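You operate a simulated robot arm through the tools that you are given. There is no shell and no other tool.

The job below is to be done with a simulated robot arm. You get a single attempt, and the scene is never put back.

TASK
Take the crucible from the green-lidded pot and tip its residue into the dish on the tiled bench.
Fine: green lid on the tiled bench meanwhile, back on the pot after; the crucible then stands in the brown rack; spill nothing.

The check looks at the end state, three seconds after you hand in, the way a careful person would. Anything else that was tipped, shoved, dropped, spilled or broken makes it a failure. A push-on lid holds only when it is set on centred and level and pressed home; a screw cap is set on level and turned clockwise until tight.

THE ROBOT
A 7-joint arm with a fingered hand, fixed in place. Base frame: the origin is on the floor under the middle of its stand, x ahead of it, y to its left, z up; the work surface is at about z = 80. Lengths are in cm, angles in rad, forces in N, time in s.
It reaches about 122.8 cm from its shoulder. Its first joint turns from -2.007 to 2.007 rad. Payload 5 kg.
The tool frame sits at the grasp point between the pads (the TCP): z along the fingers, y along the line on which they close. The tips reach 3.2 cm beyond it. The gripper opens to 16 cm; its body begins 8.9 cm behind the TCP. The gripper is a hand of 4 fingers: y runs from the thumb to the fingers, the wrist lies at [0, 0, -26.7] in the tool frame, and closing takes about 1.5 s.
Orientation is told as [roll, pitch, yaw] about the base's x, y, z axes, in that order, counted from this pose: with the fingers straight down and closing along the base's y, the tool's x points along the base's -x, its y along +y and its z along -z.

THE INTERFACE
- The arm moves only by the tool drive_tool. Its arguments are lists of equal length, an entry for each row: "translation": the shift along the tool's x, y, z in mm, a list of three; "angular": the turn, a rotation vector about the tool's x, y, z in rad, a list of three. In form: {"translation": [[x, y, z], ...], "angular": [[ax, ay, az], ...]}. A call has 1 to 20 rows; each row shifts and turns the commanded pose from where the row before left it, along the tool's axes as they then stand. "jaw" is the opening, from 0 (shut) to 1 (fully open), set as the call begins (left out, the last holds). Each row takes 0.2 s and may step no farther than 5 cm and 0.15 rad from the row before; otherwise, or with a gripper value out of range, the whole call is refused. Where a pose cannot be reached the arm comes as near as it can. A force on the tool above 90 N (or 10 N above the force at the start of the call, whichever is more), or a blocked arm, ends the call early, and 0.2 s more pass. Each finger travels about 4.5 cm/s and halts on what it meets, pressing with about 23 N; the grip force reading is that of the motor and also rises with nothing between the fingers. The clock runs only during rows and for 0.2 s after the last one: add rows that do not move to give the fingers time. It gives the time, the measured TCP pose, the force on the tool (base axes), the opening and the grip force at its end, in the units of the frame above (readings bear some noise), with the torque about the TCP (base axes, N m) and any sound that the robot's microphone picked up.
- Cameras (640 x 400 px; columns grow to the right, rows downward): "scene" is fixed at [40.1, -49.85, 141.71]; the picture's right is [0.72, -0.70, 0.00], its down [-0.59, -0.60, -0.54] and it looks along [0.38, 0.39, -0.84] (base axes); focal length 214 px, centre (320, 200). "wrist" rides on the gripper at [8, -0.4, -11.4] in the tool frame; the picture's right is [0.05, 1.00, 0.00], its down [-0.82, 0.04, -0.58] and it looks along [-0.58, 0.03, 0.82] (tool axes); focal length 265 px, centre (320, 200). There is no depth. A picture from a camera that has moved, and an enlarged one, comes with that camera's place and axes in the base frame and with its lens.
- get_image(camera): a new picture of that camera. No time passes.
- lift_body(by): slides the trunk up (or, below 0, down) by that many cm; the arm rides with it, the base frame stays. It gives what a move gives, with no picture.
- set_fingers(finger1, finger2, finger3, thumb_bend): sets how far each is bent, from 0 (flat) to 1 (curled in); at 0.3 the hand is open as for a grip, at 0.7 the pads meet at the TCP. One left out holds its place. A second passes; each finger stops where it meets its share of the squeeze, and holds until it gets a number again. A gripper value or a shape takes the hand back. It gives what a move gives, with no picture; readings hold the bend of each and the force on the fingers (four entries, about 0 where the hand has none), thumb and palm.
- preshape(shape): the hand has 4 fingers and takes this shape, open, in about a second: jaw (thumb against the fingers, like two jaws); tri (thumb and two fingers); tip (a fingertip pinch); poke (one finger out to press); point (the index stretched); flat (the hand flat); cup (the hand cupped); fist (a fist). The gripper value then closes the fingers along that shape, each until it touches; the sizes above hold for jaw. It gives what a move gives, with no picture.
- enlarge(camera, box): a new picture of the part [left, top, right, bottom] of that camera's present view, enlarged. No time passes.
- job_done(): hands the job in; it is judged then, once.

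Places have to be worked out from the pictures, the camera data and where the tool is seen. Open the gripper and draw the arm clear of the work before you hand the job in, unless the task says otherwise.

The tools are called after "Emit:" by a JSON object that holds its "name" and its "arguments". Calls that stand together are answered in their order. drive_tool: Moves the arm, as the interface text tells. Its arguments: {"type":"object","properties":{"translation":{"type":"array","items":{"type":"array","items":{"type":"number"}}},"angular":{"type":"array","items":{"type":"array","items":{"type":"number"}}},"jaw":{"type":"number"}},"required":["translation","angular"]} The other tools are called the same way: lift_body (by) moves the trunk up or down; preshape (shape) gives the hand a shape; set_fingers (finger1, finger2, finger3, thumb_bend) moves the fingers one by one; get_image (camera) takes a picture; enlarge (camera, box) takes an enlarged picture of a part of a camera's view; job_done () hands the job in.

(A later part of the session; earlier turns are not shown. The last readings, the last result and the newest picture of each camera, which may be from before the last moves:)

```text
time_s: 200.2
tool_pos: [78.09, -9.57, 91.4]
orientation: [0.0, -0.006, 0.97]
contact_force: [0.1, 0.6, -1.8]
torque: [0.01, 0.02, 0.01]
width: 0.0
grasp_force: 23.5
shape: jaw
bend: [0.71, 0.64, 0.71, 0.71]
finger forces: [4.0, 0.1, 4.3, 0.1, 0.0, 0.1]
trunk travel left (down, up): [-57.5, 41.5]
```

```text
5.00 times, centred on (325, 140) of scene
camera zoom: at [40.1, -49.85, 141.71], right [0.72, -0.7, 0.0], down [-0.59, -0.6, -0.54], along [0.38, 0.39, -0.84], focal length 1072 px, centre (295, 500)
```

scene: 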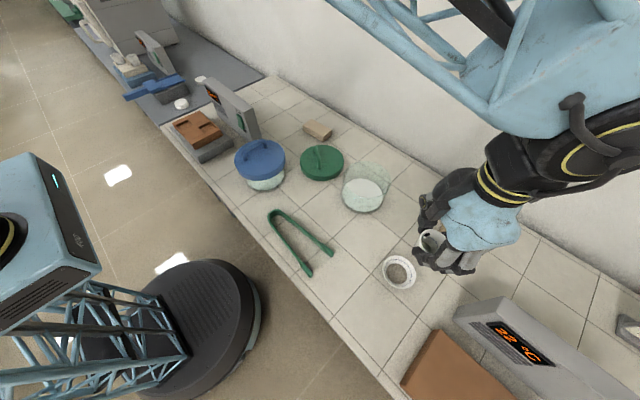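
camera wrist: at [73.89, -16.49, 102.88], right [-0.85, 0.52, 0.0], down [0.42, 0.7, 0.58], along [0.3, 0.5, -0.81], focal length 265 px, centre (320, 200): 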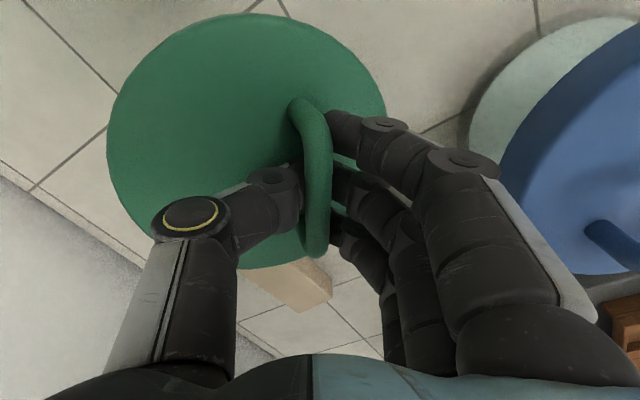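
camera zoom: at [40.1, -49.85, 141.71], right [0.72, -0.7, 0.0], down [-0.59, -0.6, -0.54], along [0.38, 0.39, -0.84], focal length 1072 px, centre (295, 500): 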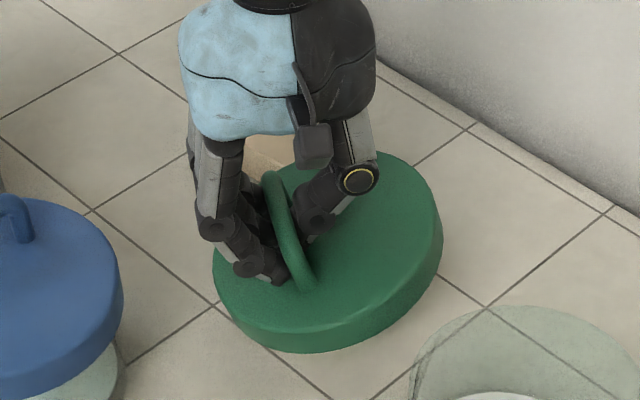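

The lid again tips in the grip by ~22° (finger side low), as before. I'll again level it by rolling the hand; first a bit higher.

Emit:
{"name": "drive_tool", "arguments": {"translation": [[0, 0, -30], [0, 0, -40], [0, 0, -40], [0, 0, 0], [0, 0, 0], [0, 0, 0], [0, 0, 0]], "angular": [[0, 0, 0], [0, 0, 0], [0, 0, 0], [-0.13, 0, 0], [-0.13, 0, 0], [-0.13, 0, 0], [0, 0, 0]]}}

Emit:
{"name": "get_image", "arguments": {"camera": "wrist"}}

Emit:
{"name": "enlarge", "arguments": {"camera": "scene", "box": [275, 60, 375, 150]}}

```text
time_s: 201.8
tool_pos: [78.0, -9.59, 102.47]
orientation: [0.389, -0.006, 0.972]
contact_force: [-0.2, -0.1, -1.8]
torque: [0.01, 0.05, 0.02]
width: 0.0
grasp_force: 23.1
shape: jaw
bend: [0.71, 0.64, 0.71, 0.71]
finger forces: [3.7, 0.0, 4.2, 0.1, 0.0, 0.0]
trunk travel left (down, up): [-57.5, 41.5]
```

```text
taken
camera wrist: at [77.43, -18.96, 112.93], right [-0.79, 0.48, 0.38], down [0.61, 0.57, 0.55], along [0.05, 0.67, -0.74], focal length 265 px, centre (320, 200)
```

wrist: 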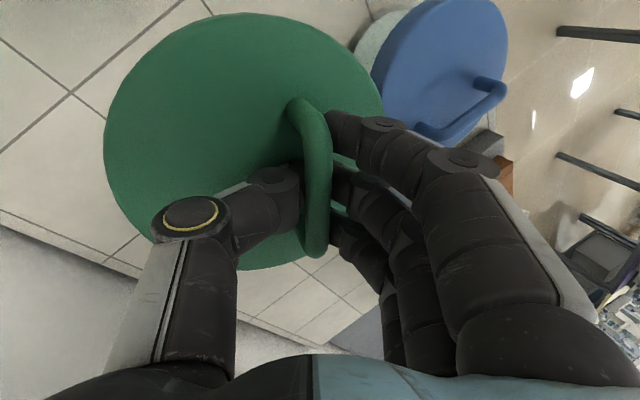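

```text
4.44 times, centred on (325, 105) of scene
camera zoom: at [40.1, -49.85, 141.71], right [0.72, -0.7, 0.0], down [-0.59, -0.6, -0.54], along [0.38, 0.39, -0.84], focal length 953 px, centre (298, 622)
```

zoom: 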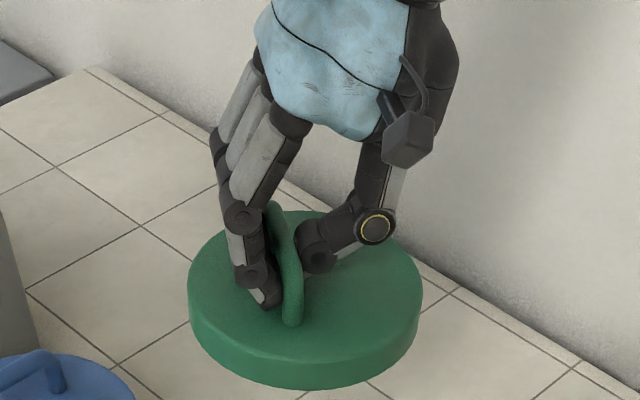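

Nearly level now. I zoom to measure the remaining tilt in both directions.

Emit:
{"name": "enlarge", "arguments": {"camera": "scene", "box": [290, 102, 354, 152]}}

```text
8.00 times, centred on (322, 127) of scene
camera zoom: at [40.1, -49.85, 141.71], right [0.72, -0.7, 0.0], down [-0.59, -0.6, -0.54], along [0.38, 0.39, -0.84], focal length 1716 px, centre (304, 784)
```

zoom: 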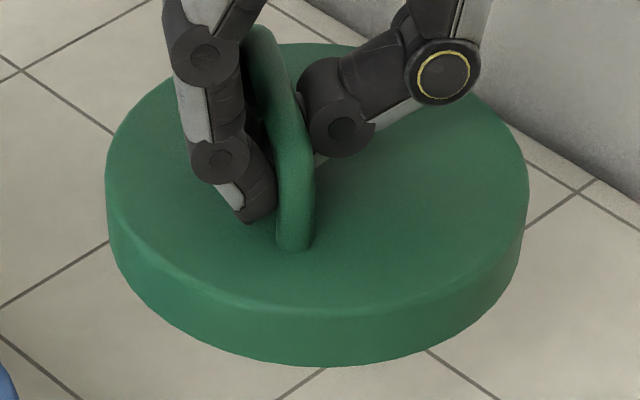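

The lid is level within ~2–3°. Its centre is offset about (1.5, -0.7, -3.9) from the TCP, so I move to put it above the pot centre (79.15, -30.6).

Emit:
{"name": "drive_tool", "arguments": {"translation": [[14, -8.6, -3.5], [28.3, -17.2, -7.1], [28.3, -17.2, -7.1], [28.3, -17.2, -7.1], [28.3, -17.2, -7.1], [28.3, -17.2, -7.1], [14.3, -8.6, -3.6], [0, 0, 0]], "angular": [[0, 0, 0], [0, 0, 0], [0, 0, 0], [0, 0, 0], [0, 0, 0], [0, 0, 0], [0, 0, 0], [0, 0, 0]]}}

Emit:
{"name": "enlarge", "arguments": {"camera": "scene", "box": [315, 110, 425, 220]}}

Emit:
{"name": "get_image", "arguments": {"camera": "wrist"}}

```text
time_s: 203.7
tool_pos: [77.59, -29.92, 102.29]
orientation: [0.389, -0.005, 0.972]
contact_force: [-0.1, -0.1, -1.5]
torque: [0.03, -0.01, 0.0]
width: 0.02
grasp_force: 22.9
shape: jaw
bend: [0.71, 0.64, 0.71, 0.71]
finger forces: [3.7, 0.0, 4.3, 0.1, 0.0, 0.0]
trunk travel left (down, up): [-57.5, 41.5]
```

```text
3.64 times, centred on (370, 165) of scene
camera zoom: at [40.1, -49.85, 141.71], right [0.72, -0.7, 0.0], down [-0.59, -0.6, -0.54], along [0.38, 0.39, -0.84], focal length 780 px, centre (138, 327)
```

zoom: 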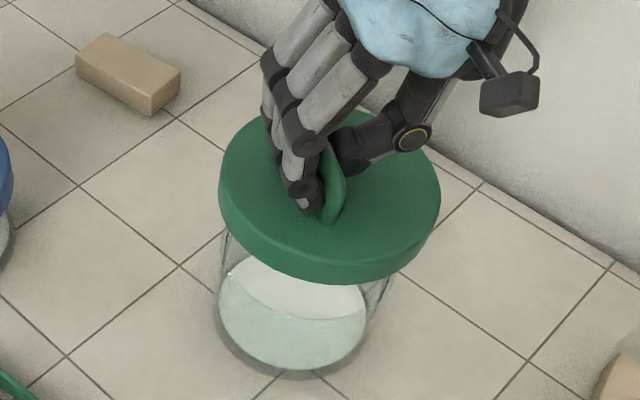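

```text
taken
camera wrist: at [77.0, -39.36, 112.77], right [-0.79, 0.48, 0.38], down [0.61, 0.57, 0.55], along [0.05, 0.67, -0.74], focal length 265 px, centre (320, 200)
```

wrist: 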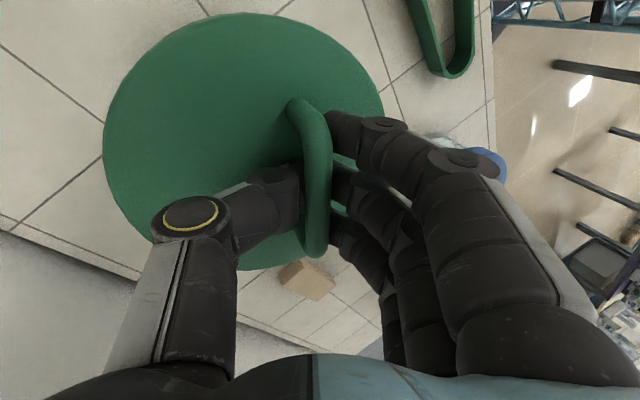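

Lowering to about 1 cm above the rim for a fine alignment check.

Emit:
{"name": "drive_tool", "arguments": {"translation": [[0, -6.7, 16.3], [0, -6.7, 16.3], [0, -6.7, 16.3], [0, 0, 0]], "angular": [[0, 0, 0], [0, 0, 0], [0, 0, 0], [0, 0, 0]]}}

Emit:
{"name": "enlarge", "arguments": {"camera": "scene", "box": [330, 140, 410, 215]}}

```text
time_s: 204.7
tool_pos: [77.74, -29.75, 97.02]
orientation: [0.389, -0.006, 0.974]
contact_force: [-1.1, -0.5, -1.4]
torque: [0.02, 0.03, 0.02]
width: 0.02
grasp_force: 23.1
shape: jaw
bend: [0.71, 0.64, 0.71, 0.71]
finger forces: [3.7, 0.0, 4.1, 0.0, 0.1, 0.0]
trunk travel left (down, up): [-57.5, 41.5]
```

```text
5.33 times, centred on (370, 178) of scene
camera zoom: at [40.1, -49.85, 141.71], right [0.72, -0.7, 0.0], down [-0.59, -0.6, -0.54], along [0.38, 0.39, -0.84], focal length 1144 px, centre (53, 320)
```

zoom: 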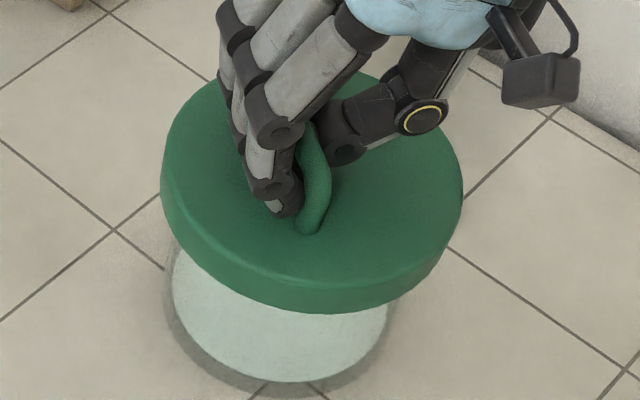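

I zoom in to measure the lid's outline precisely against the predicted seat.

Emit:
{"name": "enlarge", "arguments": {"camera": "scene", "box": [336, 150, 406, 200]}}

Emit:
{"name": "enlarge", "arguments": {"camera": "scene", "box": [336, 180, 406, 216]}}

```text
8.00 times, centred on (371, 175) of scene
camera zoom: at [40.1, -49.85, 141.71], right [0.72, -0.7, 0.0], down [-0.59, -0.6, -0.54], along [0.38, 0.39, -0.84], focal length 1716 px, centre (-88, 400)
```

zoom: 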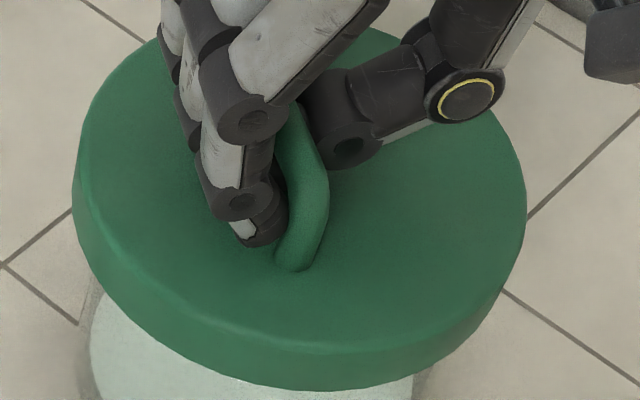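

```text
9.14 times, centred on (371, 198) of scene
camera zoom: at [40.1, -49.85, 141.71], right [0.72, -0.7, 0.0], down [-0.59, -0.6, -0.54], along [0.38, 0.39, -0.84], focal length 1961 px, centre (-146, 218)
```

zoom: 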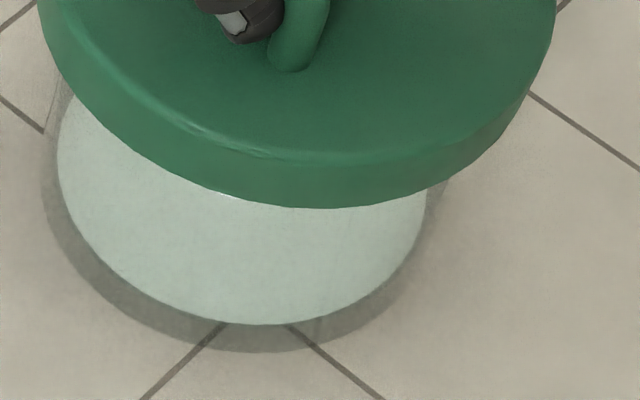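

Comparing with a computed outline, the lid centre is about 0.35 cm short in +x of the pot centre, and level. I correct this and lower in 2 mm steps, watching at which height it meets resistance.

Emit:
{"name": "drive_tool", "arguments": {"translation": [[-1.2, -2.9, -1.2], [0, -0.76, 1.85], [0, -0.76, 1.85], [0, -0.76, 1.85], [0, -0.76, 1.85], [0, 0, 0]], "angular": [[0, 0, 0], [0, 0, 0], [0, 0, 0], [0, 0, 0], [0, 0, 0], [0, 0, 0]]}}

Emit:
{"name": "enlarge", "arguments": {"camera": "scene", "box": [330, 150, 410, 215]}}

```text
time_s: 206.1
tool_pos: [78.02, -29.8, 96.22]
orientation: [0.388, -0.004, 0.971]
contact_force: [-0.7, 0.0, -1.4]
torque: [0.03, 0.05, 0.01]
width: 0.0
grasp_force: 22.9
shape: jaw
bend: [0.71, 0.64, 0.71, 0.71]
finger forces: [3.6, 0.0, 4.2, 0.1, 0.0, 0.0]
trunk travel left (down, up): [-57.5, 41.5]
```

```text
6.15 times, centred on (370, 182) of scene
camera zoom: at [40.1, -49.85, 141.71], right [0.72, -0.7, 0.0], down [-0.59, -0.6, -0.54], along [0.38, 0.39, -0.84], focal length 1320 px, centre (12, 308)
```

zoom: 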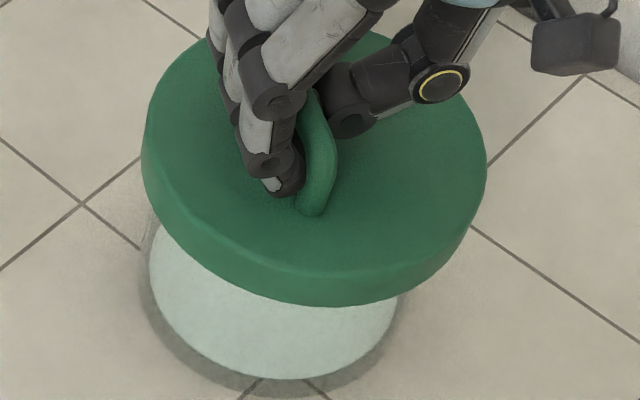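

No contact yet. Continuing down.

Emit:
{"name": "drive_tool", "arguments": {"translation": [[0, -0.76, 1.85], [0, -0.76, 1.85], [0, -0.76, 1.85], [0, -0.76, 1.85], [0, 0, 0]], "angular": [[0, 0, 0], [0, 0, 0], [0, 0, 0], [0, 0, 0], [0, 0, 0]]}}

Emit:
{"name": "enlarge", "arguments": {"camera": "scene", "box": [330, 150, 410, 215]}}

```text
time_s: 207.2
tool_pos: [78.13, -29.76, 95.43]
orientation: [0.39, -0.006, 0.973]
contact_force: [0.1, -0.6, -1.7]
torque: [0.0, 0.01, 0.01]
width: 0.0
grasp_force: 23.1
shape: jaw
bend: [0.71, 0.64, 0.71, 0.71]
finger forces: [3.5, 0.0, 4.1, 0.1, 0.1, 0.0]
trunk travel left (down, up): [-57.5, 41.5]
```

```text
6.15 times, centred on (370, 182) of scene
camera zoom: at [40.1, -49.85, 141.71], right [0.72, -0.7, 0.0], down [-0.59, -0.6, -0.54], along [0.38, 0.39, -0.84], focal length 1320 px, centre (12, 308)
```

zoom: 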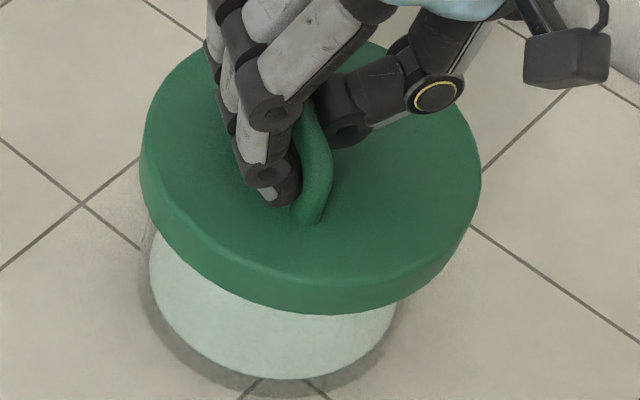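

Still free; the alignment relative to the pot base matches the original seated picture. Continue lowering.

Emit:
{"name": "drive_tool", "arguments": {"translation": [[0, -0.76, 1.85], [0, -0.76, 1.85], [0, -0.76, 1.85], [0, 0, 0]], "angular": [[0, 0, 0], [0, 0, 0], [0, 0, 0], [0, 0, 0]]}}

Emit:
{"name": "enlarge", "arguments": {"camera": "scene", "box": [330, 150, 410, 215]}}

```text
time_s: 208.2
tool_pos: [78.24, -29.91, 94.8]
orientation: [0.388, -0.005, 0.971]
contact_force: [0.4, 1.0, -2.2]
torque: [0.03, 0.04, 0.01]
width: 0.0
grasp_force: 23.3
shape: jaw
bend: [0.71, 0.64, 0.71, 0.71]
finger forces: [3.7, 0.0, 4.2, 0.0, 0.1, 0.0]
trunk travel left (down, up): [-57.5, 41.5]
```

```text
6.15 times, centred on (370, 182) of scene
camera zoom: at [40.1, -49.85, 141.71], right [0.72, -0.7, 0.0], down [-0.59, -0.6, -0.54], along [0.38, 0.39, -0.84], focal length 1320 px, centre (12, 308)
```

zoom: 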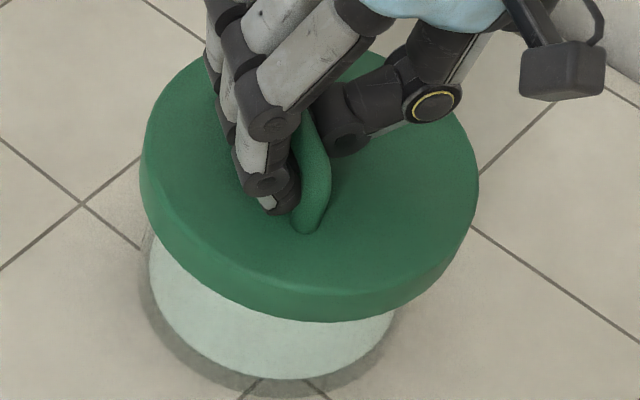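

The lid outline now nearly equals the original seated one. A bit further down, until contact.

Emit:
{"name": "drive_tool", "arguments": {"translation": [[0, -0.57, 1.39], [0, -0.57, 1.39], [0, -0.57, 1.39], [0, 0, 0]], "angular": [[0, 0, 0], [0, 0, 0], [0, 0, 0], [0, 0, 0]]}}

Emit:
{"name": "enlarge", "arguments": {"camera": "scene", "box": [330, 150, 410, 215]}}

```text
time_s: 209.2
tool_pos: [78.21, -29.88, 94.37]
orientation: [0.389, -0.005, 0.973]
contact_force: [-0.3, 0.4, -2.3]
torque: [-0.01, 0.03, 0.0]
width: 0.0
grasp_force: 22.8
shape: jaw
bend: [0.71, 0.64, 0.71, 0.71]
finger forces: [3.6, 0.1, 4.1, 0.0, 0.0, 0.0]
trunk travel left (down, up): [-57.5, 41.5]
```

```text
6.15 times, centred on (370, 182) of scene
camera zoom: at [40.1, -49.85, 141.71], right [0.72, -0.7, 0.0], down [-0.59, -0.6, -0.54], along [0.38, 0.39, -0.84], focal length 1320 px, centre (12, 308)
```

zoom: 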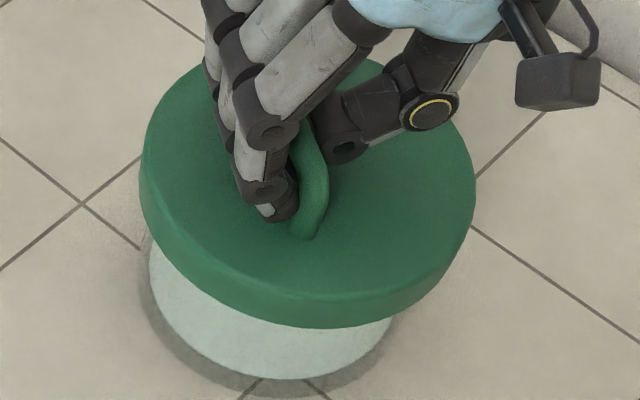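

Still no resistance. I go on in 1.5 mm steps.

Emit:
{"name": "drive_tool", "arguments": {"translation": [[0, -0.57, 1.39], [0, -0.57, 1.39], [0, -0.57, 1.39], [0, 0, 0]], "angular": [[0, 0, 0], [0, 0, 0], [0, 0, 0], [0, 0, 0]]}}

Emit:
{"name": "enlarge", "arguments": {"camera": "scene", "box": [330, 150, 410, 215]}}

```text
time_s: 210.2
tool_pos: [78.02, -29.82, 93.98]
orientation: [0.388, -0.005, 0.972]
contact_force: [1.1, -0.3, 8.3]
torque: [-0.05, -0.01, -0.03]
width: 0.0
grasp_force: 22.9
shape: jaw
bend: [0.71, 0.64, 0.71, 0.71]
finger forces: [4.2, 0.1, 4.1, 0.0, 0.0, 0.0]
trunk travel left (down, up): [-57.5, 41.5]
```

```text
6.15 times, centred on (370, 182) of scene
camera zoom: at [40.1, -49.85, 141.71], right [0.72, -0.7, 0.0], down [-0.59, -0.6, -0.54], along [0.38, 0.39, -0.84], focal length 1320 px, centre (12, 308)
```

zoom: 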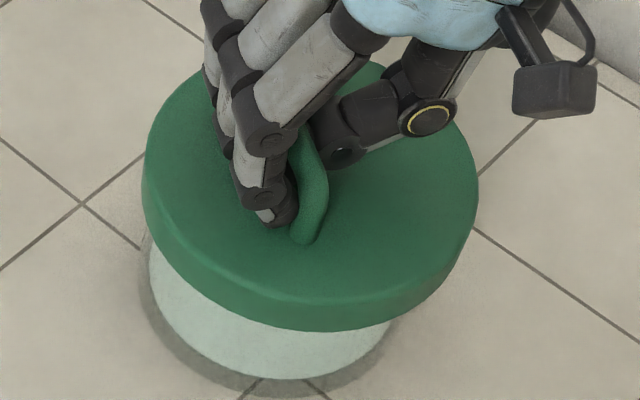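

Contact at the seated height (8 N). I press down gently a little more so the lid stays put before I let go.

Emit:
{"name": "drive_tool", "arguments": {"translation": [[0, -0.57, 1.39], [0, -0.57, 1.39], [0, 0, 0]], "angular": [[0, 0, 0], [0, 0, 0], [0, 0, 0]]}}

Emit:
{"name": "enlarge", "arguments": {"camera": "scene", "box": [330, 150, 410, 215]}}

Emit:
{"name": "get_image", "arguments": {"camera": "wrist"}}

```text
time_s: 211.1
tool_pos: [78.08, -29.95, 93.8]
orientation: [0.387, -0.005, 0.972]
contact_force: [2.0, -3.5, 21.3]
torque: [-0.12, 0.0, -0.02]
width: 0.0
grasp_force: 23.0
shape: jaw
bend: [0.71, 0.64, 0.71, 0.71]
finger forces: [4.6, 0.0, 4.5, 0.0, 0.0, 0.0]
trunk travel left (down, up): [-57.5, 41.5]
```

```text
6.15 times, centred on (370, 182) of scene
camera zoom: at [40.1, -49.85, 141.71], right [0.72, -0.7, 0.0], down [-0.59, -0.6, -0.54], along [0.38, 0.39, -0.84], focal length 1320 px, centre (12, 308)
```

zoom: 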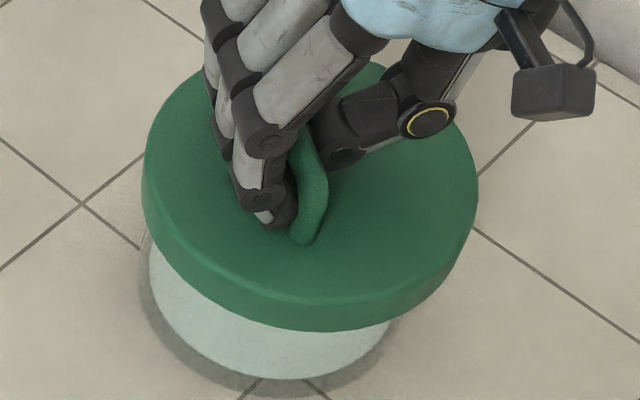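

```text
taken
camera wrist: at [77.45, -39.33, 104.22], right [-0.79, 0.48, 0.38], down [0.61, 0.57, 0.56], along [0.05, 0.67, -0.74], focal length 265 px, centre (320, 200)
```

wrist: 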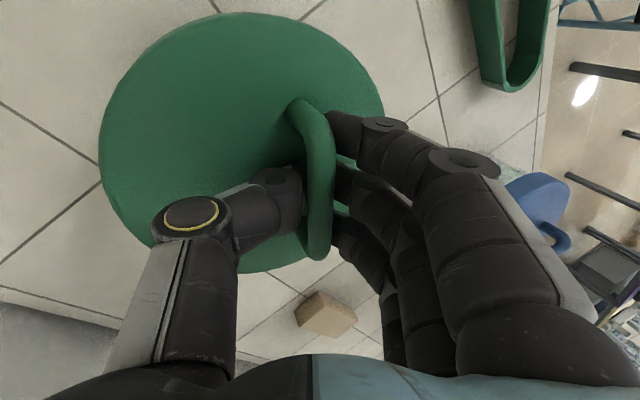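

Relative to the pot, the lid now sits as in the original picture (within ~1 mm, same height). To release without dragging it, I first loosen the grip slightly, then bring the hand to vertical about the bar before opening.

Emit:
{"name": "drive_tool", "arguments": {"translation": [[0, 0.76, -1.85], [0, 0.38, -0.9], [0, 0, 0], [0, 0, 0]], "angular": [[0, 0, 0], [0, 0, 0], [0, 0, 0], [0, 0, 0]], "jaw": 0.07}}

Emit:
{"name": "get_image", "arguments": {"camera": "wrist"}}

Emit:
{"name": "enlarge", "arguments": {"camera": "scene", "box": [330, 150, 410, 215]}}

```text
time_s: 212.1
tool_pos: [78.09, -29.76, 93.88]
orientation: [0.39, -0.006, 0.971]
contact_force: [-0.4, 1.6, 4.5]
torque: [0.03, 0.05, -0.05]
width: 1.01
grasp_force: 0.1
shape: jaw
bend: [0.71, 0.71, 0.71, 0.72]
finger forces: [0.0, 0.0, 0.0, 0.1, 4.7, 0.0]
trunk travel left (down, up): [-57.5, 41.5]
```

```text
taken
camera wrist: at [77.48, -39.23, 104.33], right [-0.79, 0.48, 0.38], down [0.61, 0.57, 0.55], along [0.05, 0.67, -0.74], focal length 265 px, centre (320, 200)
```

wrist: 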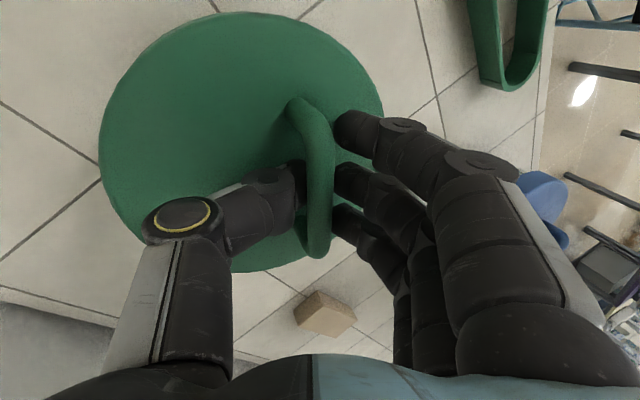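

```text
6.15 times, centred on (370, 182) of scene
camera zoom: at [40.1, -49.85, 141.71], right [0.72, -0.7, 0.0], down [-0.59, -0.6, -0.54], along [0.38, 0.39, -0.84], focal length 1320 px, centre (12, 308)
```

zoom: 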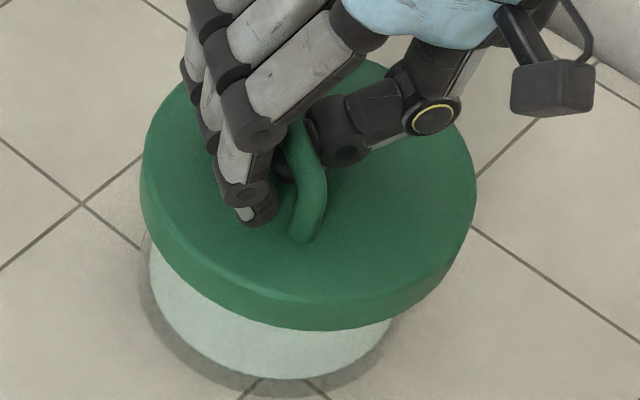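

Fingers are off the bar; only the thumb rests lightly on the lid. I rotate the hand to vertical about the bar.

Emit:
{"name": "drive_tool", "arguments": {"translation": [[0, 2, -0.8], [0, 2, -0.8], [0, 2, -0.8], [0, 0, 0]], "angular": [[0.13, 0, 0], [0.13, 0, 0], [0.13, 0, 0], [0, 0, 0]]}}

Emit:
{"name": "get_image", "arguments": {"camera": "wrist"}}

Emit:
{"name": "enlarge", "arguments": {"camera": "scene", "box": [330, 150, 410, 215]}}

```text
time_s: 213.1
tool_pos: [77.64, -29.57, 94.37]
orientation: [-0.002, -0.006, 0.973]
contact_force: [0.1, 0.3, -0.1]
torque: [-0.01, 0.01, 0.0]
width: 1.1
grasp_force: 0.1
shape: jaw
bend: [0.71, 0.71, 0.71, 0.7]
finger forces: [0.0, 0.0, 0.0, 0.1, 0.0, 0.0]
trunk travel left (down, up): [-57.5, 41.5]
```

```text
taken
camera wrist: at [73.48, -36.62, 105.74], right [-0.85, 0.52, 0.0], down [0.42, 0.7, 0.58], along [0.3, 0.5, -0.81], focal length 265 px, centre (320, 200)
```

wrist: 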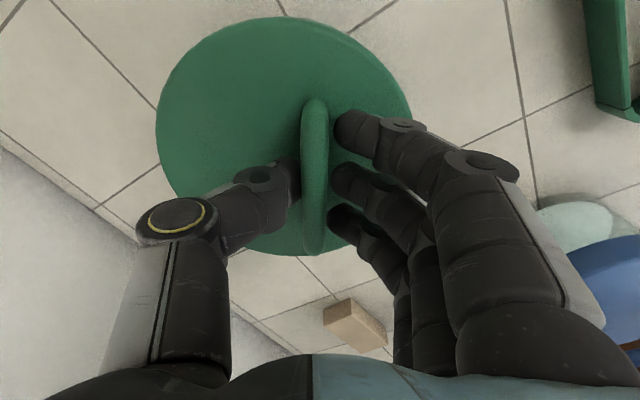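

```text
6.15 times, centred on (370, 182) of scene
camera zoom: at [40.1, -49.85, 141.71], right [0.72, -0.7, 0.0], down [-0.59, -0.6, -0.54], along [0.38, 0.39, -0.84], focal length 1320 px, centre (12, 308)
```

zoom: 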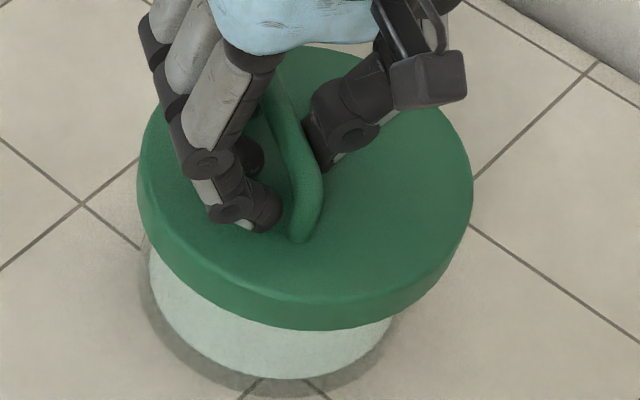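

Hand is vertical with no contact forces and the lid has stayed in place. Now I open a bit and lift straight up.

Emit:
{"name": "drive_tool", "arguments": {"translation": [[0, 0, 0], [0, 0, 0], [0, 0, -5], [0, 0, -10], [0, 0, -20], [0, 0, -30], [0, 0, -40], [0, 0, 0]], "angular": [[0, 0, 0], [0, 0, 0], [0, 0, 0], [0, 0, 0], [0, 0, 0], [0, 0, 0], [0, 0, 0], [0, 0, 0]], "jaw": 0.17}}

Emit:
{"name": "get_image", "arguments": {"camera": "wrist"}}

Emit:
{"name": "enlarge", "arguments": {"camera": "scene", "box": [330, 150, 410, 215]}}

```text
time_s: 214.8
tool_pos: [77.73, -29.61, 104.76]
orientation: [0.001, -0.005, 0.973]
contact_force: [0.1, 0.0, 0.5]
torque: [-0.04, 0.01, 0.05]
width: 2.64
grasp_force: 0.1
shape: jaw
bend: [0.73, 0.73, 0.73, 0.7]
finger forces: [0.1, 0.0, 0.1, 0.0, 0.0, 0.1]
trunk travel left (down, up): [-57.5, 41.5]
```

```text
taken
camera wrist: at [73.46, -36.55, 116.25], right [-0.85, 0.52, 0.0], down [0.42, 0.7, 0.58], along [0.3, 0.5, -0.81], focal length 265 px, centre (320, 200)
```

wrist: 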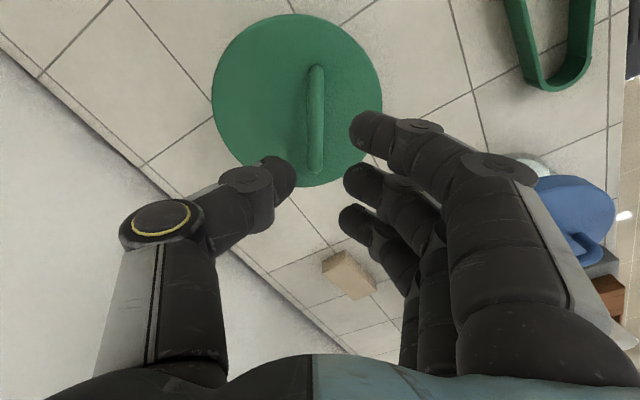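

```text
6.15 times, centred on (370, 182) of scene
camera zoom: at [40.1, -49.85, 141.71], right [0.72, -0.7, 0.0], down [-0.59, -0.6, -0.54], along [0.38, 0.39, -0.84], focal length 1320 px, centre (12, 308)
```

zoom: 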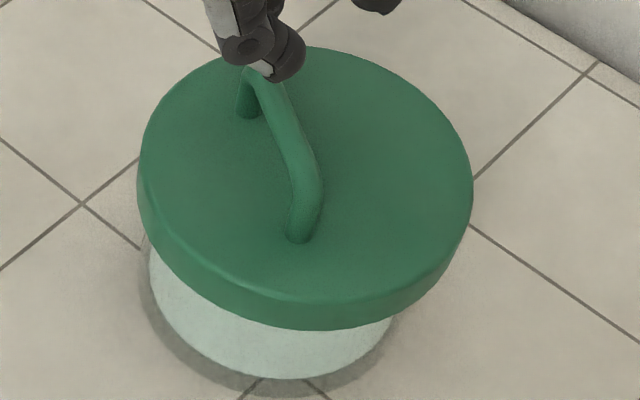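

The lid rests on the pot. I zoom to check how level it is, comparing rim-to-glass overlap around it.

Emit:
{"name": "enlarge", "arguments": {"camera": "scene", "box": [334, 150, 404, 206]}}

Emit:
{"name": "enlarge", "arguments": {"camera": "scene", "box": [336, 180, 400, 216]}}

Emit:
{"name": "enlarge", "arguments": {"camera": "scene", "box": [226, 130, 296, 196]}}

```text
7.14 times, centred on (369, 178) of scene
camera zoom: at [40.1, -49.85, 141.71], right [0.72, -0.7, 0.0], down [-0.59, -0.6, -0.54], along [0.38, 0.39, -0.84], focal length 1532 px, centre (-30, 357)
```

zoom: 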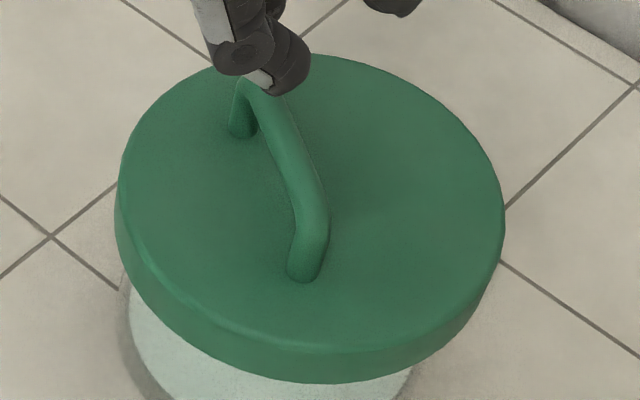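

```text
10.00 times, centred on (368, 198) of scene
camera zoom: at [40.1, -49.85, 141.71], right [0.72, -0.7, 0.0], down [-0.59, -0.6, -0.54], along [0.38, 0.39, -0.84], focal length 2145 px, centre (-160, 220)
```

zoom: 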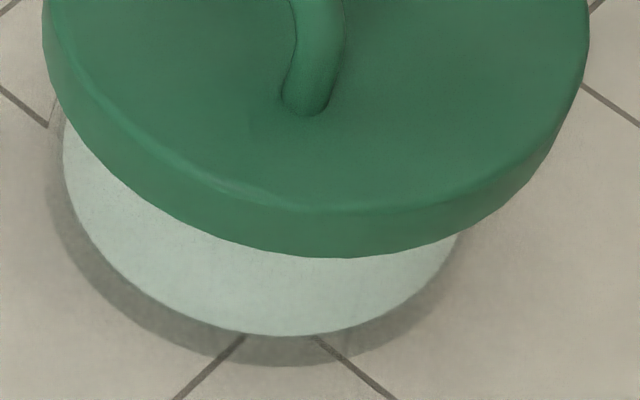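

```text
6.06 times, centred on (261, 163) of scene
camera zoom: at [40.1, -49.85, 141.71], right [0.72, -0.7, 0.0], down [-0.59, -0.6, -0.54], along [0.38, 0.39, -0.84], focal length 1300 px, centre (678, 424)
```

zoom: 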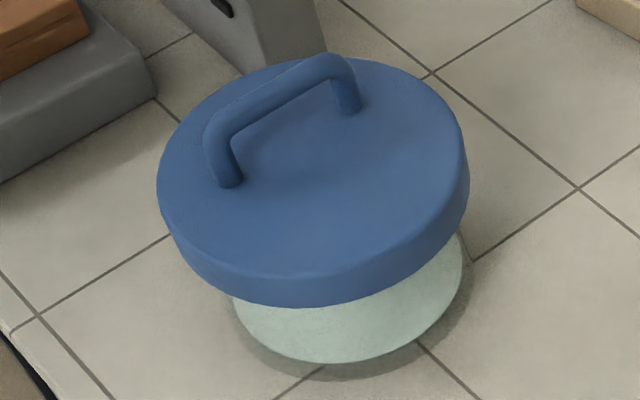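

The lid looks level and centred. To press it home I'll straddle the bar with the jaw half open, centred on the lid's middle (2.2 cm toward the thumb), and push down with all fingertips. First position above.

Emit:
{"name": "drive_tool", "arguments": {"translation": [[-1, -22, 0], [0, 0, 0], [0, 0, 30], [0, 0, 30], [0, 0, 25], [0, 0, 10], [0, 0, 0]], "angular": [[0, 0, 0], [0, 0, 0], [0, 0, 0], [0, 0, 0], [0, 0, 0], [0, 0, 0], [0, 0, 0]], "jaw": 0.48}}

Emit:
{"name": "get_image", "arguments": {"camera": "wrist"}}

Emit:
{"name": "enlarge", "arguments": {"camera": "scene", "box": [320, 130, 420, 215]}}

```text
time_s: 216.4
tool_pos: [79.62, -30.77, 95.31]
orientation: [0.0, -0.007, 0.974]
contact_force: [-0.2, 0.1, -0.6]
torque: [-0.01, 0.0, 0.0]
width: 7.61
grasp_force: 0.1
shape: jaw
bend: [0.73, 0.73, 0.73, 0.7]
finger forces: [0.0, 0.0, 0.0, 0.0, 0.1, 0.0]
trunk travel left (down, up): [-57.5, 41.5]
```

```text
taken
camera wrist: at [75.44, -37.82, 106.69], right [-0.85, 0.52, 0.0], down [0.42, 0.7, 0.58], along [0.3, 0.5, -0.81], focal length 265 px, centre (320, 200)
```

wrist: 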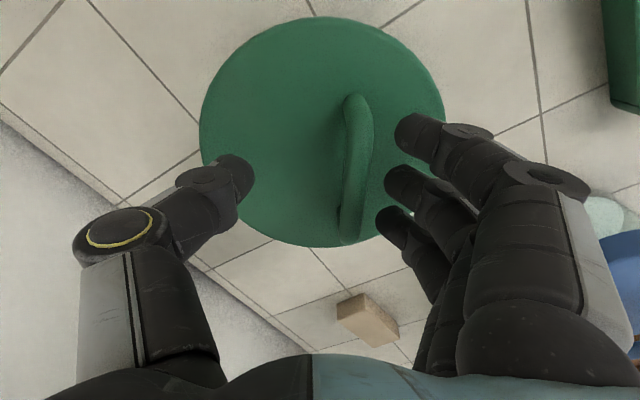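

```text
4.71 times, centred on (370, 172) of scene
camera zoom: at [40.1, -49.85, 141.71], right [0.72, -0.7, 0.0], down [-0.59, -0.6, -0.54], along [0.38, 0.39, -0.84], focal length 1009 px, centre (85, 329)
```

zoom: 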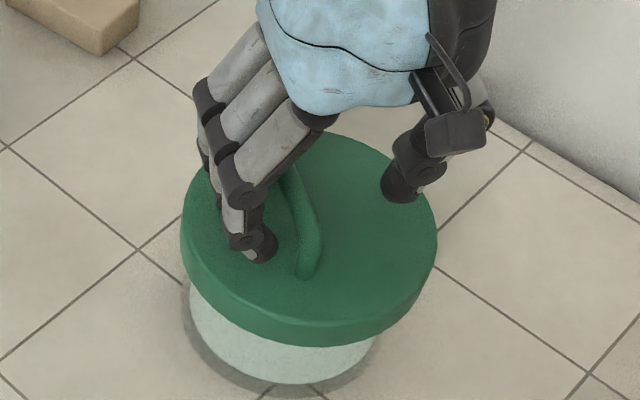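

Centred over the lid with thumb and fingers on either side. I press down in 2 mm steps.

Emit:
{"name": "drive_tool", "arguments": {"translation": [[0, 0, 2], [0, 0, 2], [0, 0, 2], [0, 0, 2], [0, 0, 2], [0, 0, 2], [0, 0, 2], [0, 0, 0]], "angular": [[0, 0, 0], [0, 0, 0], [0, 0, 0], [0, 0, 0], [0, 0, 0], [0, 0, 0], [0, 0, 0], [0, 0, 0]]}}

Emit:
{"name": "enlarge", "arguments": {"camera": "scene", "box": [334, 150, 404, 206]}}

```text
time_s: 218.2
tool_pos: [79.45, -30.79, 94.04]
orientation: [0.001, -0.006, 0.972]
contact_force: [0.3, 0.4, 0.5]
torque: [0.06, -0.02, 0.01]
width: 7.56
grasp_force: 0.0
shape: jaw
bend: [0.73, 0.73, 0.73, 0.7]
finger forces: [0.1, 0.0, 0.1, 0.0, 0.2, 0.0]
trunk travel left (down, up): [-57.5, 41.5]
```

```text
7.14 times, centred on (369, 178) of scene
camera zoom: at [40.1, -49.85, 141.71], right [0.72, -0.7, 0.0], down [-0.59, -0.6, -0.54], along [0.38, 0.39, -0.84], focal length 1532 px, centre (-30, 357)
```

zoom: 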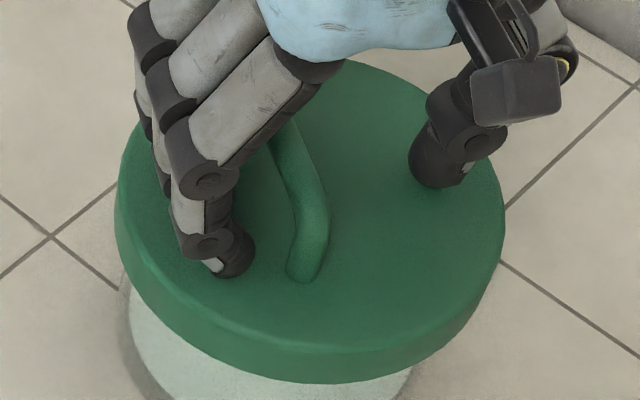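

Just touching with the thumb. Pressing further.

Emit:
{"name": "drive_tool", "arguments": {"translation": [[0, 0, 2], [0, 0, 2], [0, 0, 2], [0, 0, 0]], "angular": [[0, 0, 0], [0, 0, 0], [0, 0, 0], [0, 0, 0]]}}

Emit:
{"name": "enlarge", "arguments": {"camera": "scene", "box": [334, 150, 404, 206]}}

```text
time_s: 219.2
tool_pos: [79.45, -30.72, 93.67]
orientation: [-0.005, -0.006, 0.973]
contact_force: [-2.0, 1.2, 41.7]
torque: [0.99, 1.82, 0.01]
width: 7.59
grasp_force: 0.1
shape: jaw
bend: [0.74, 0.74, 0.74, 0.7]
finger forces: [15.8, 14.1, 12.1, 0.1, 0.3, 0.1]
trunk travel left (down, up): [-57.5, 41.5]
```

```text
7.14 times, centred on (369, 178) of scene
camera zoom: at [40.1, -49.85, 141.71], right [0.72, -0.7, 0.0], down [-0.59, -0.6, -0.54], along [0.38, 0.39, -0.84], focal length 1532 px, centre (-30, 357)
```

zoom: 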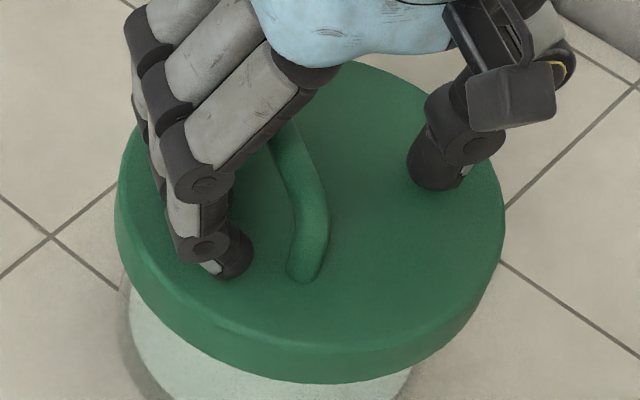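

41 N through the fingers, and the contact height (TCP 93.67) equals that of the originally seated lid. I now press the thumb side too, with a slight roll.

Emit:
{"name": "drive_tool", "arguments": {"translation": [[0, 0, -4], [0, 0, -3], [0, 0, 0], [0, 0, 2], [0, 0, 2], [0, 0, 2], [0, 0, 0]], "angular": [[0, 0, 0], [0, 0, 0], [-0.1, 0, 0], [0, 0, 0], [0, 0, 0], [0, 0, 0], [0, 0, 0]]}}

Emit:
{"name": "drive_tool", "arguments": {"translation": [[0, 0, 2], [0, 0, 2], [0, 0, 0]], "angular": [[0, 0, 0], [0, 0, 0], [0, 0, 0]]}}

Emit:
{"name": "enlarge", "arguments": {"camera": "scene", "box": [334, 150, 404, 206]}}

```text
time_s: 220.8
tool_pos: [79.39, -30.62, 93.95]
orientation: [0.092, -0.006, 0.971]
contact_force: [3.1, -2.9, 56.5]
torque: [-2.09, -2.67, 0.01]
width: 7.72
grasp_force: 0.1
shape: jaw
bend: [0.73, 0.73, 0.73, 0.7]
finger forces: [0.0, 0.0, 0.1, 0.0, 56.7, 0.1]
trunk travel left (down, up): [-57.5, 41.5]
```

```text
time_s: 221.7
tool_pos: [79.38, -30.67, 93.9]
orientation: [0.088, -0.006, 0.971]
contact_force: [4.1, -2.4, 72.4]
torque: [-2.64, -3.4, 0.07]
width: 7.59
grasp_force: 0.1
shape: jaw
bend: [0.73, 0.73, 0.73, 0.7]
finger forces: [0.0, 0.1, 0.0, 0.1, 72.6, 0.1]
trunk travel left (down, up): [-57.5, 41.5]
```

```text
7.14 times, centred on (369, 178) of scene
camera zoom: at [40.1, -49.85, 141.71], right [0.72, -0.7, 0.0], down [-0.59, -0.6, -0.54], along [0.38, 0.39, -0.84], focal length 1532 px, centre (-30, 357)
```

zoom: 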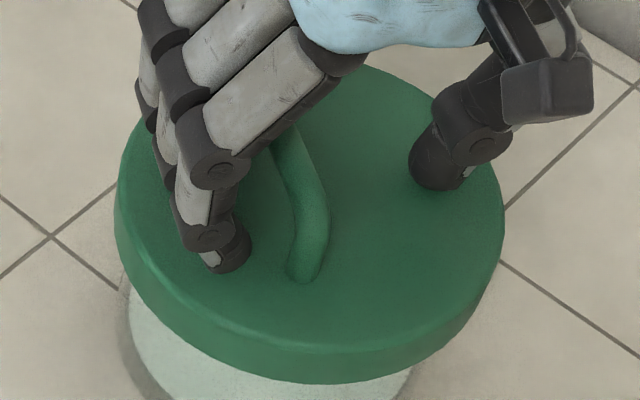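

72 N on the thumb side with no visible movement – solidly seated. One more firm press on the finger side, then I'll lift off.

Emit:
{"name": "drive_tool", "arguments": {"translation": [[0, 0, -5], [0, 0, -5], [0, 0, 0], [0, 0, 2], [0, 0, 2], [0, 0, 2], [0, 0, 2], [0, 0, 0]], "angular": [[0, 0, 0], [0, 0, 0], [0.1, 0, 0], [0, 0, 0], [0, 0, 0], [0, 0, 0], [0, 0, 0], [0, 0, 0]]}}

Emit:
{"name": "drive_tool", "arguments": {"translation": [[0, 0, 2], [0, 0, 2], [0, 0, 1], [0, 0, 0]], "angular": [[0, 0, 0], [0, 0, 0], [0, 0, 0], [0, 0, 0]]}}

```text
time_s: 223.4
tool_pos: [79.47, -30.69, 93.73]
orientation: [-0.005, -0.007, 0.971]
contact_force: [-4.5, 1.0, 57.1]
torque: [1.25, 2.46, 0.12]
width: 7.86
grasp_force: 0.0
shape: jaw
bend: [0.74, 0.74, 0.74, 0.7]
finger forces: [19.7, 18.0, 16.1, 0.0, 2.7, 0.1]
trunk travel left (down, up): [-57.5, 41.5]
```

```text
time_s: 224.4
tool_pos: [79.46, -30.59, 93.73]
orientation: [-0.012, -0.008, 0.971]
contact_force: [-7.5, 1.2, 87.9]
torque: [1.77, 3.37, 0.1]
width: 7.88
grasp_force: 0.0
shape: jaw
bend: [0.75, 0.75, 0.74, 0.7]
finger forces: [28.0, 26.3, 24.7, 0.1, 8.7, 0.1]
trunk travel left (down, up): [-57.5, 41.5]
```

88 N pressed, height unchanged. I lift off and inspect everything.

Emit:
{"name": "drive_tool", "arguments": {"translation": [[0, 0, -5], [0, 0, -5], [0, 0, -5], [0, 0, -10], [0, 0, -25], [0, 0, -40], [0, 0, -40], [0, 0, -40], [0, 0, 0]], "angular": [[0, 0, 0], [0, 0, 0], [0, 0, 0], [0, 0, 0], [0, 0, 0], [0, 0, 0], [0, 0, 0], [0, 0, 0], [0, 0, 0]]}}

Emit:
{"name": "enlarge", "arguments": {"camera": "scene", "box": [334, 150, 404, 216]}}

Emit:
{"name": "get_image", "arguments": {"camera": "scene"}}

Emit:
{"name": "enlarge", "arguments": {"camera": "wrist", "box": [220, 0, 420, 160]}}

```text
time_s: 226.4
tool_pos: [79.36, -30.78, 109.84]
orientation: [0.001, -0.006, 0.972]
contact_force: [0.2, -0.3, 0.0]
torque: [0.02, -0.03, 0.03]
width: 7.72
grasp_force: 0.1
shape: jaw
bend: [0.73, 0.73, 0.73, 0.7]
finger forces: [0.0, 0.0, 0.0, 0.0, 0.0, 0.0]
trunk travel left (down, up): [-57.5, 41.5]
```

```text
6.06 times, centred on (369, 183) of scene
camera zoom: at [40.1, -49.85, 141.71], right [0.72, -0.7, 0.0], down [-0.59, -0.6, -0.54], along [0.38, 0.39, -0.84], focal length 1300 px, centre (23, 303)
```

zoom: 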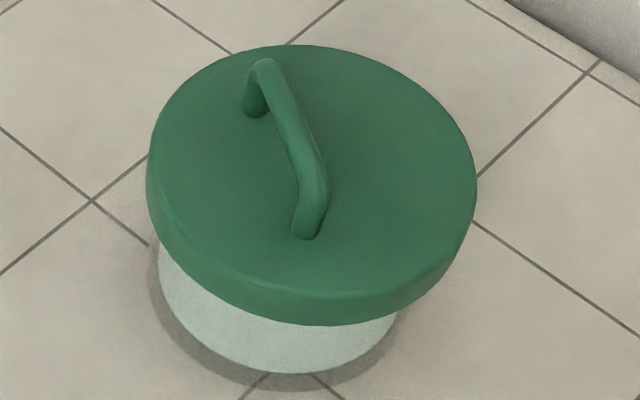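

```text
taken
```

scene: 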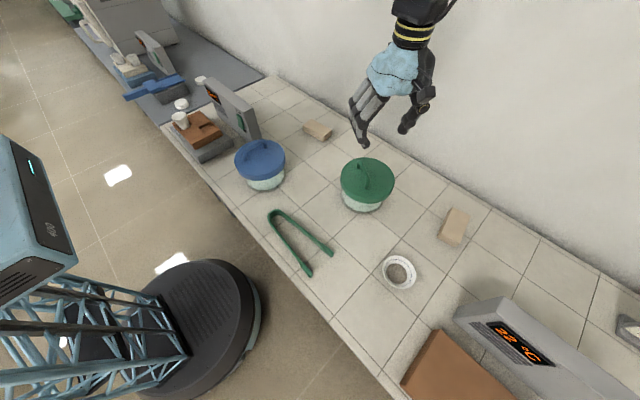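

```text
2.50 times, centred on (320, 80) of wrist
camera zoom: at [75.22, -37.85, 121.14], right [-0.85, 0.52, 0.0], down [0.42, 0.69, 0.58], along [0.3, 0.5, -0.81], focal length 664 px, centre (320, 500)
```

zoom: 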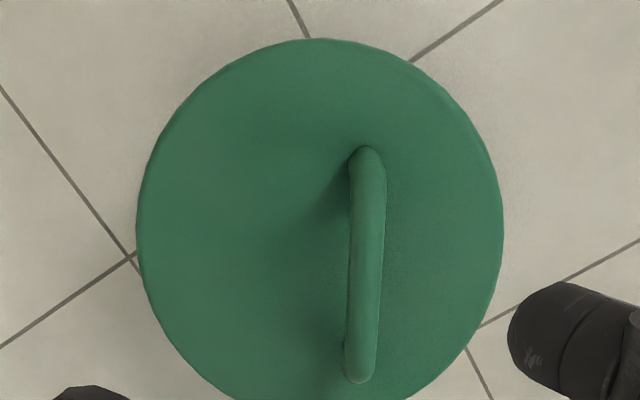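

Everything matches the original lid placement. For a final verification of the seat I look at the pot from a lower angle with the wrist camera.

Emit:
{"name": "drive_tool", "arguments": {"translation": [[0, 0, 0], [0, 0, 0], [0, 0, 0], [0, 0, 0], [0, 0, 0], [0, 0, 0], [0, 0, 0], [45, 0, 0], [45, 0, 0], [45, 0, 0], [45, 0, 0], [45, 0, 0], [25, 0, 0], [0, 0, 0], [0, 0, 0], [0, 0, 0], [0, 0, 0], [0, 0, 0], [0, 0, 0]], "angular": [[0, 0, 0.139], [0, 0, 0.139], [0, 0, 0.139], [0, 0, 0.139], [0, 0, 0.139], [0, 0, 0.139], [0, 0, 0.138], [0, 0, 0], [0, 0, 0], [0, 0, 0], [0, 0, 0], [0, 0, 0], [0, 0, 0], [0, -0.14, 0], [0, -0.14, 0], [0, -0.14, 0], [0, -0.14, 0], [0, -0.14, 0], [0, 0, 0]], "jaw": 1.0}}

Emit:
{"name": "get_image", "arguments": {"camera": "wrist"}}

```text
time_s: 230.4
tool_pos: [54.27, -30.92, 109.84]
orientation: [0.005, -0.708, -0.004]
contact_force: [-0.8, -0.5, 1.1]
torque: [0.02, -0.03, -0.03]
width: 15.98
grasp_force: 0.0
shape: jaw
bend: [0.3, 0.3, 0.3, 0.3]
finger forces: [0.0, 0.1, 0.0, 0.0, 0.0, 0.0]
trunk travel left (down, up): [-57.5, 41.5]
```

```text
taken
camera wrist: at [40.88, -31.41, 113.28], right [-0.04, 1.0, -0.03], down [0.25, 0.04, 0.97], along [0.97, 0.03, -0.25], focal length 265 px, centre (320, 200)
```

wrist: 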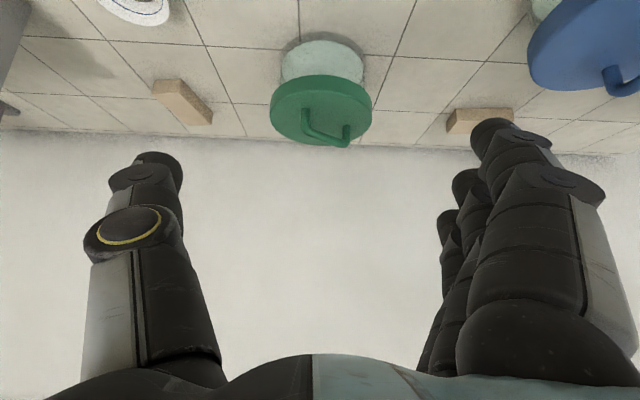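

Emit:
{"name": "enlarge", "arguments": {"camera": "wrist", "box": [255, 25, 390, 155]}}

Emit:
{"name": "enlarge", "arguments": {"camera": "scene", "box": [160, 85, 230, 155]}}

Emit:
{"name": "enlarge", "arguments": {"camera": "scene", "box": [360, 235, 440, 305]}}

```text
3.08 times, centred on (322, 90) of wrist
camera zoom: at [40.88, -31.41, 113.28], right [-0.04, 1.0, -0.03], down [0.25, 0.04, 0.97], along [0.97, 0.03, -0.25], focal length 817 px, centre (312, 538)
```

zoom: 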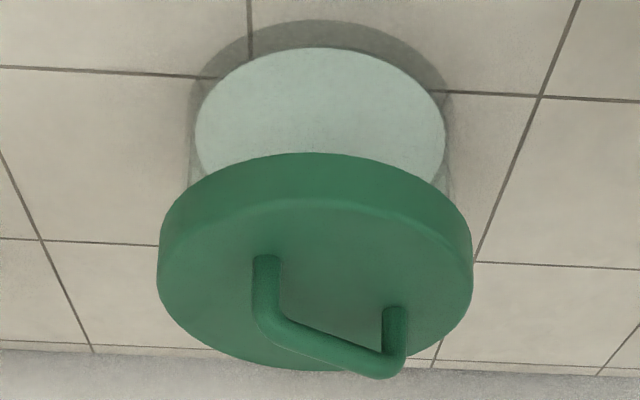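

```text
5.71 times, centred on (195, 120) of scene
camera zoom: at [40.1, -49.85, 141.71], right [0.72, -0.7, 0.0], down [-0.59, -0.6, -0.54], along [0.38, 0.39, -0.84], focal length 1226 px, centre (1034, 657)
```

zoom: 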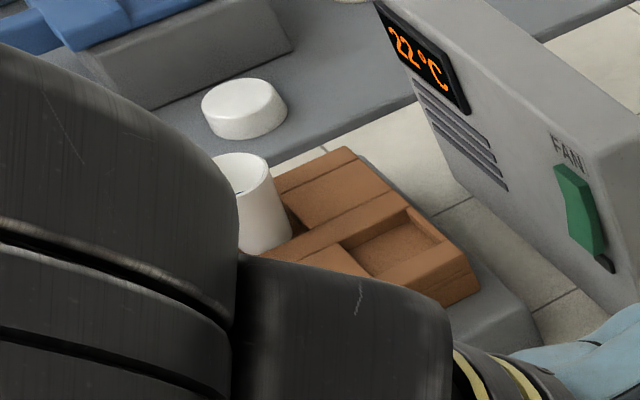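

```text
5.71 times, centred on (400, 270) of scene
camera zoom: at [40.1, -49.85, 141.71], right [0.72, -0.7, 0.0], down [-0.59, -0.6, -0.54], along [0.38, 0.39, -0.84], focal length 1226 px, centre (-137, -200)
```

zoom: 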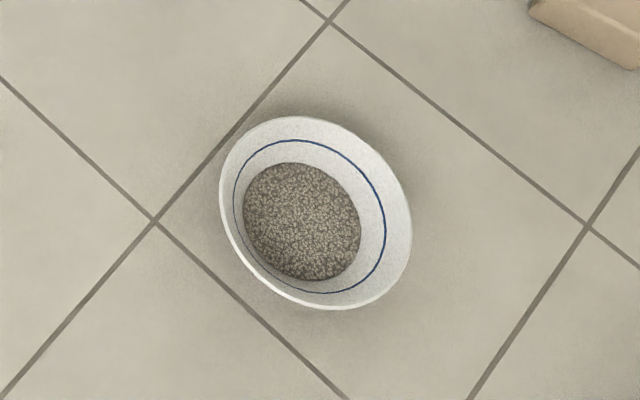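

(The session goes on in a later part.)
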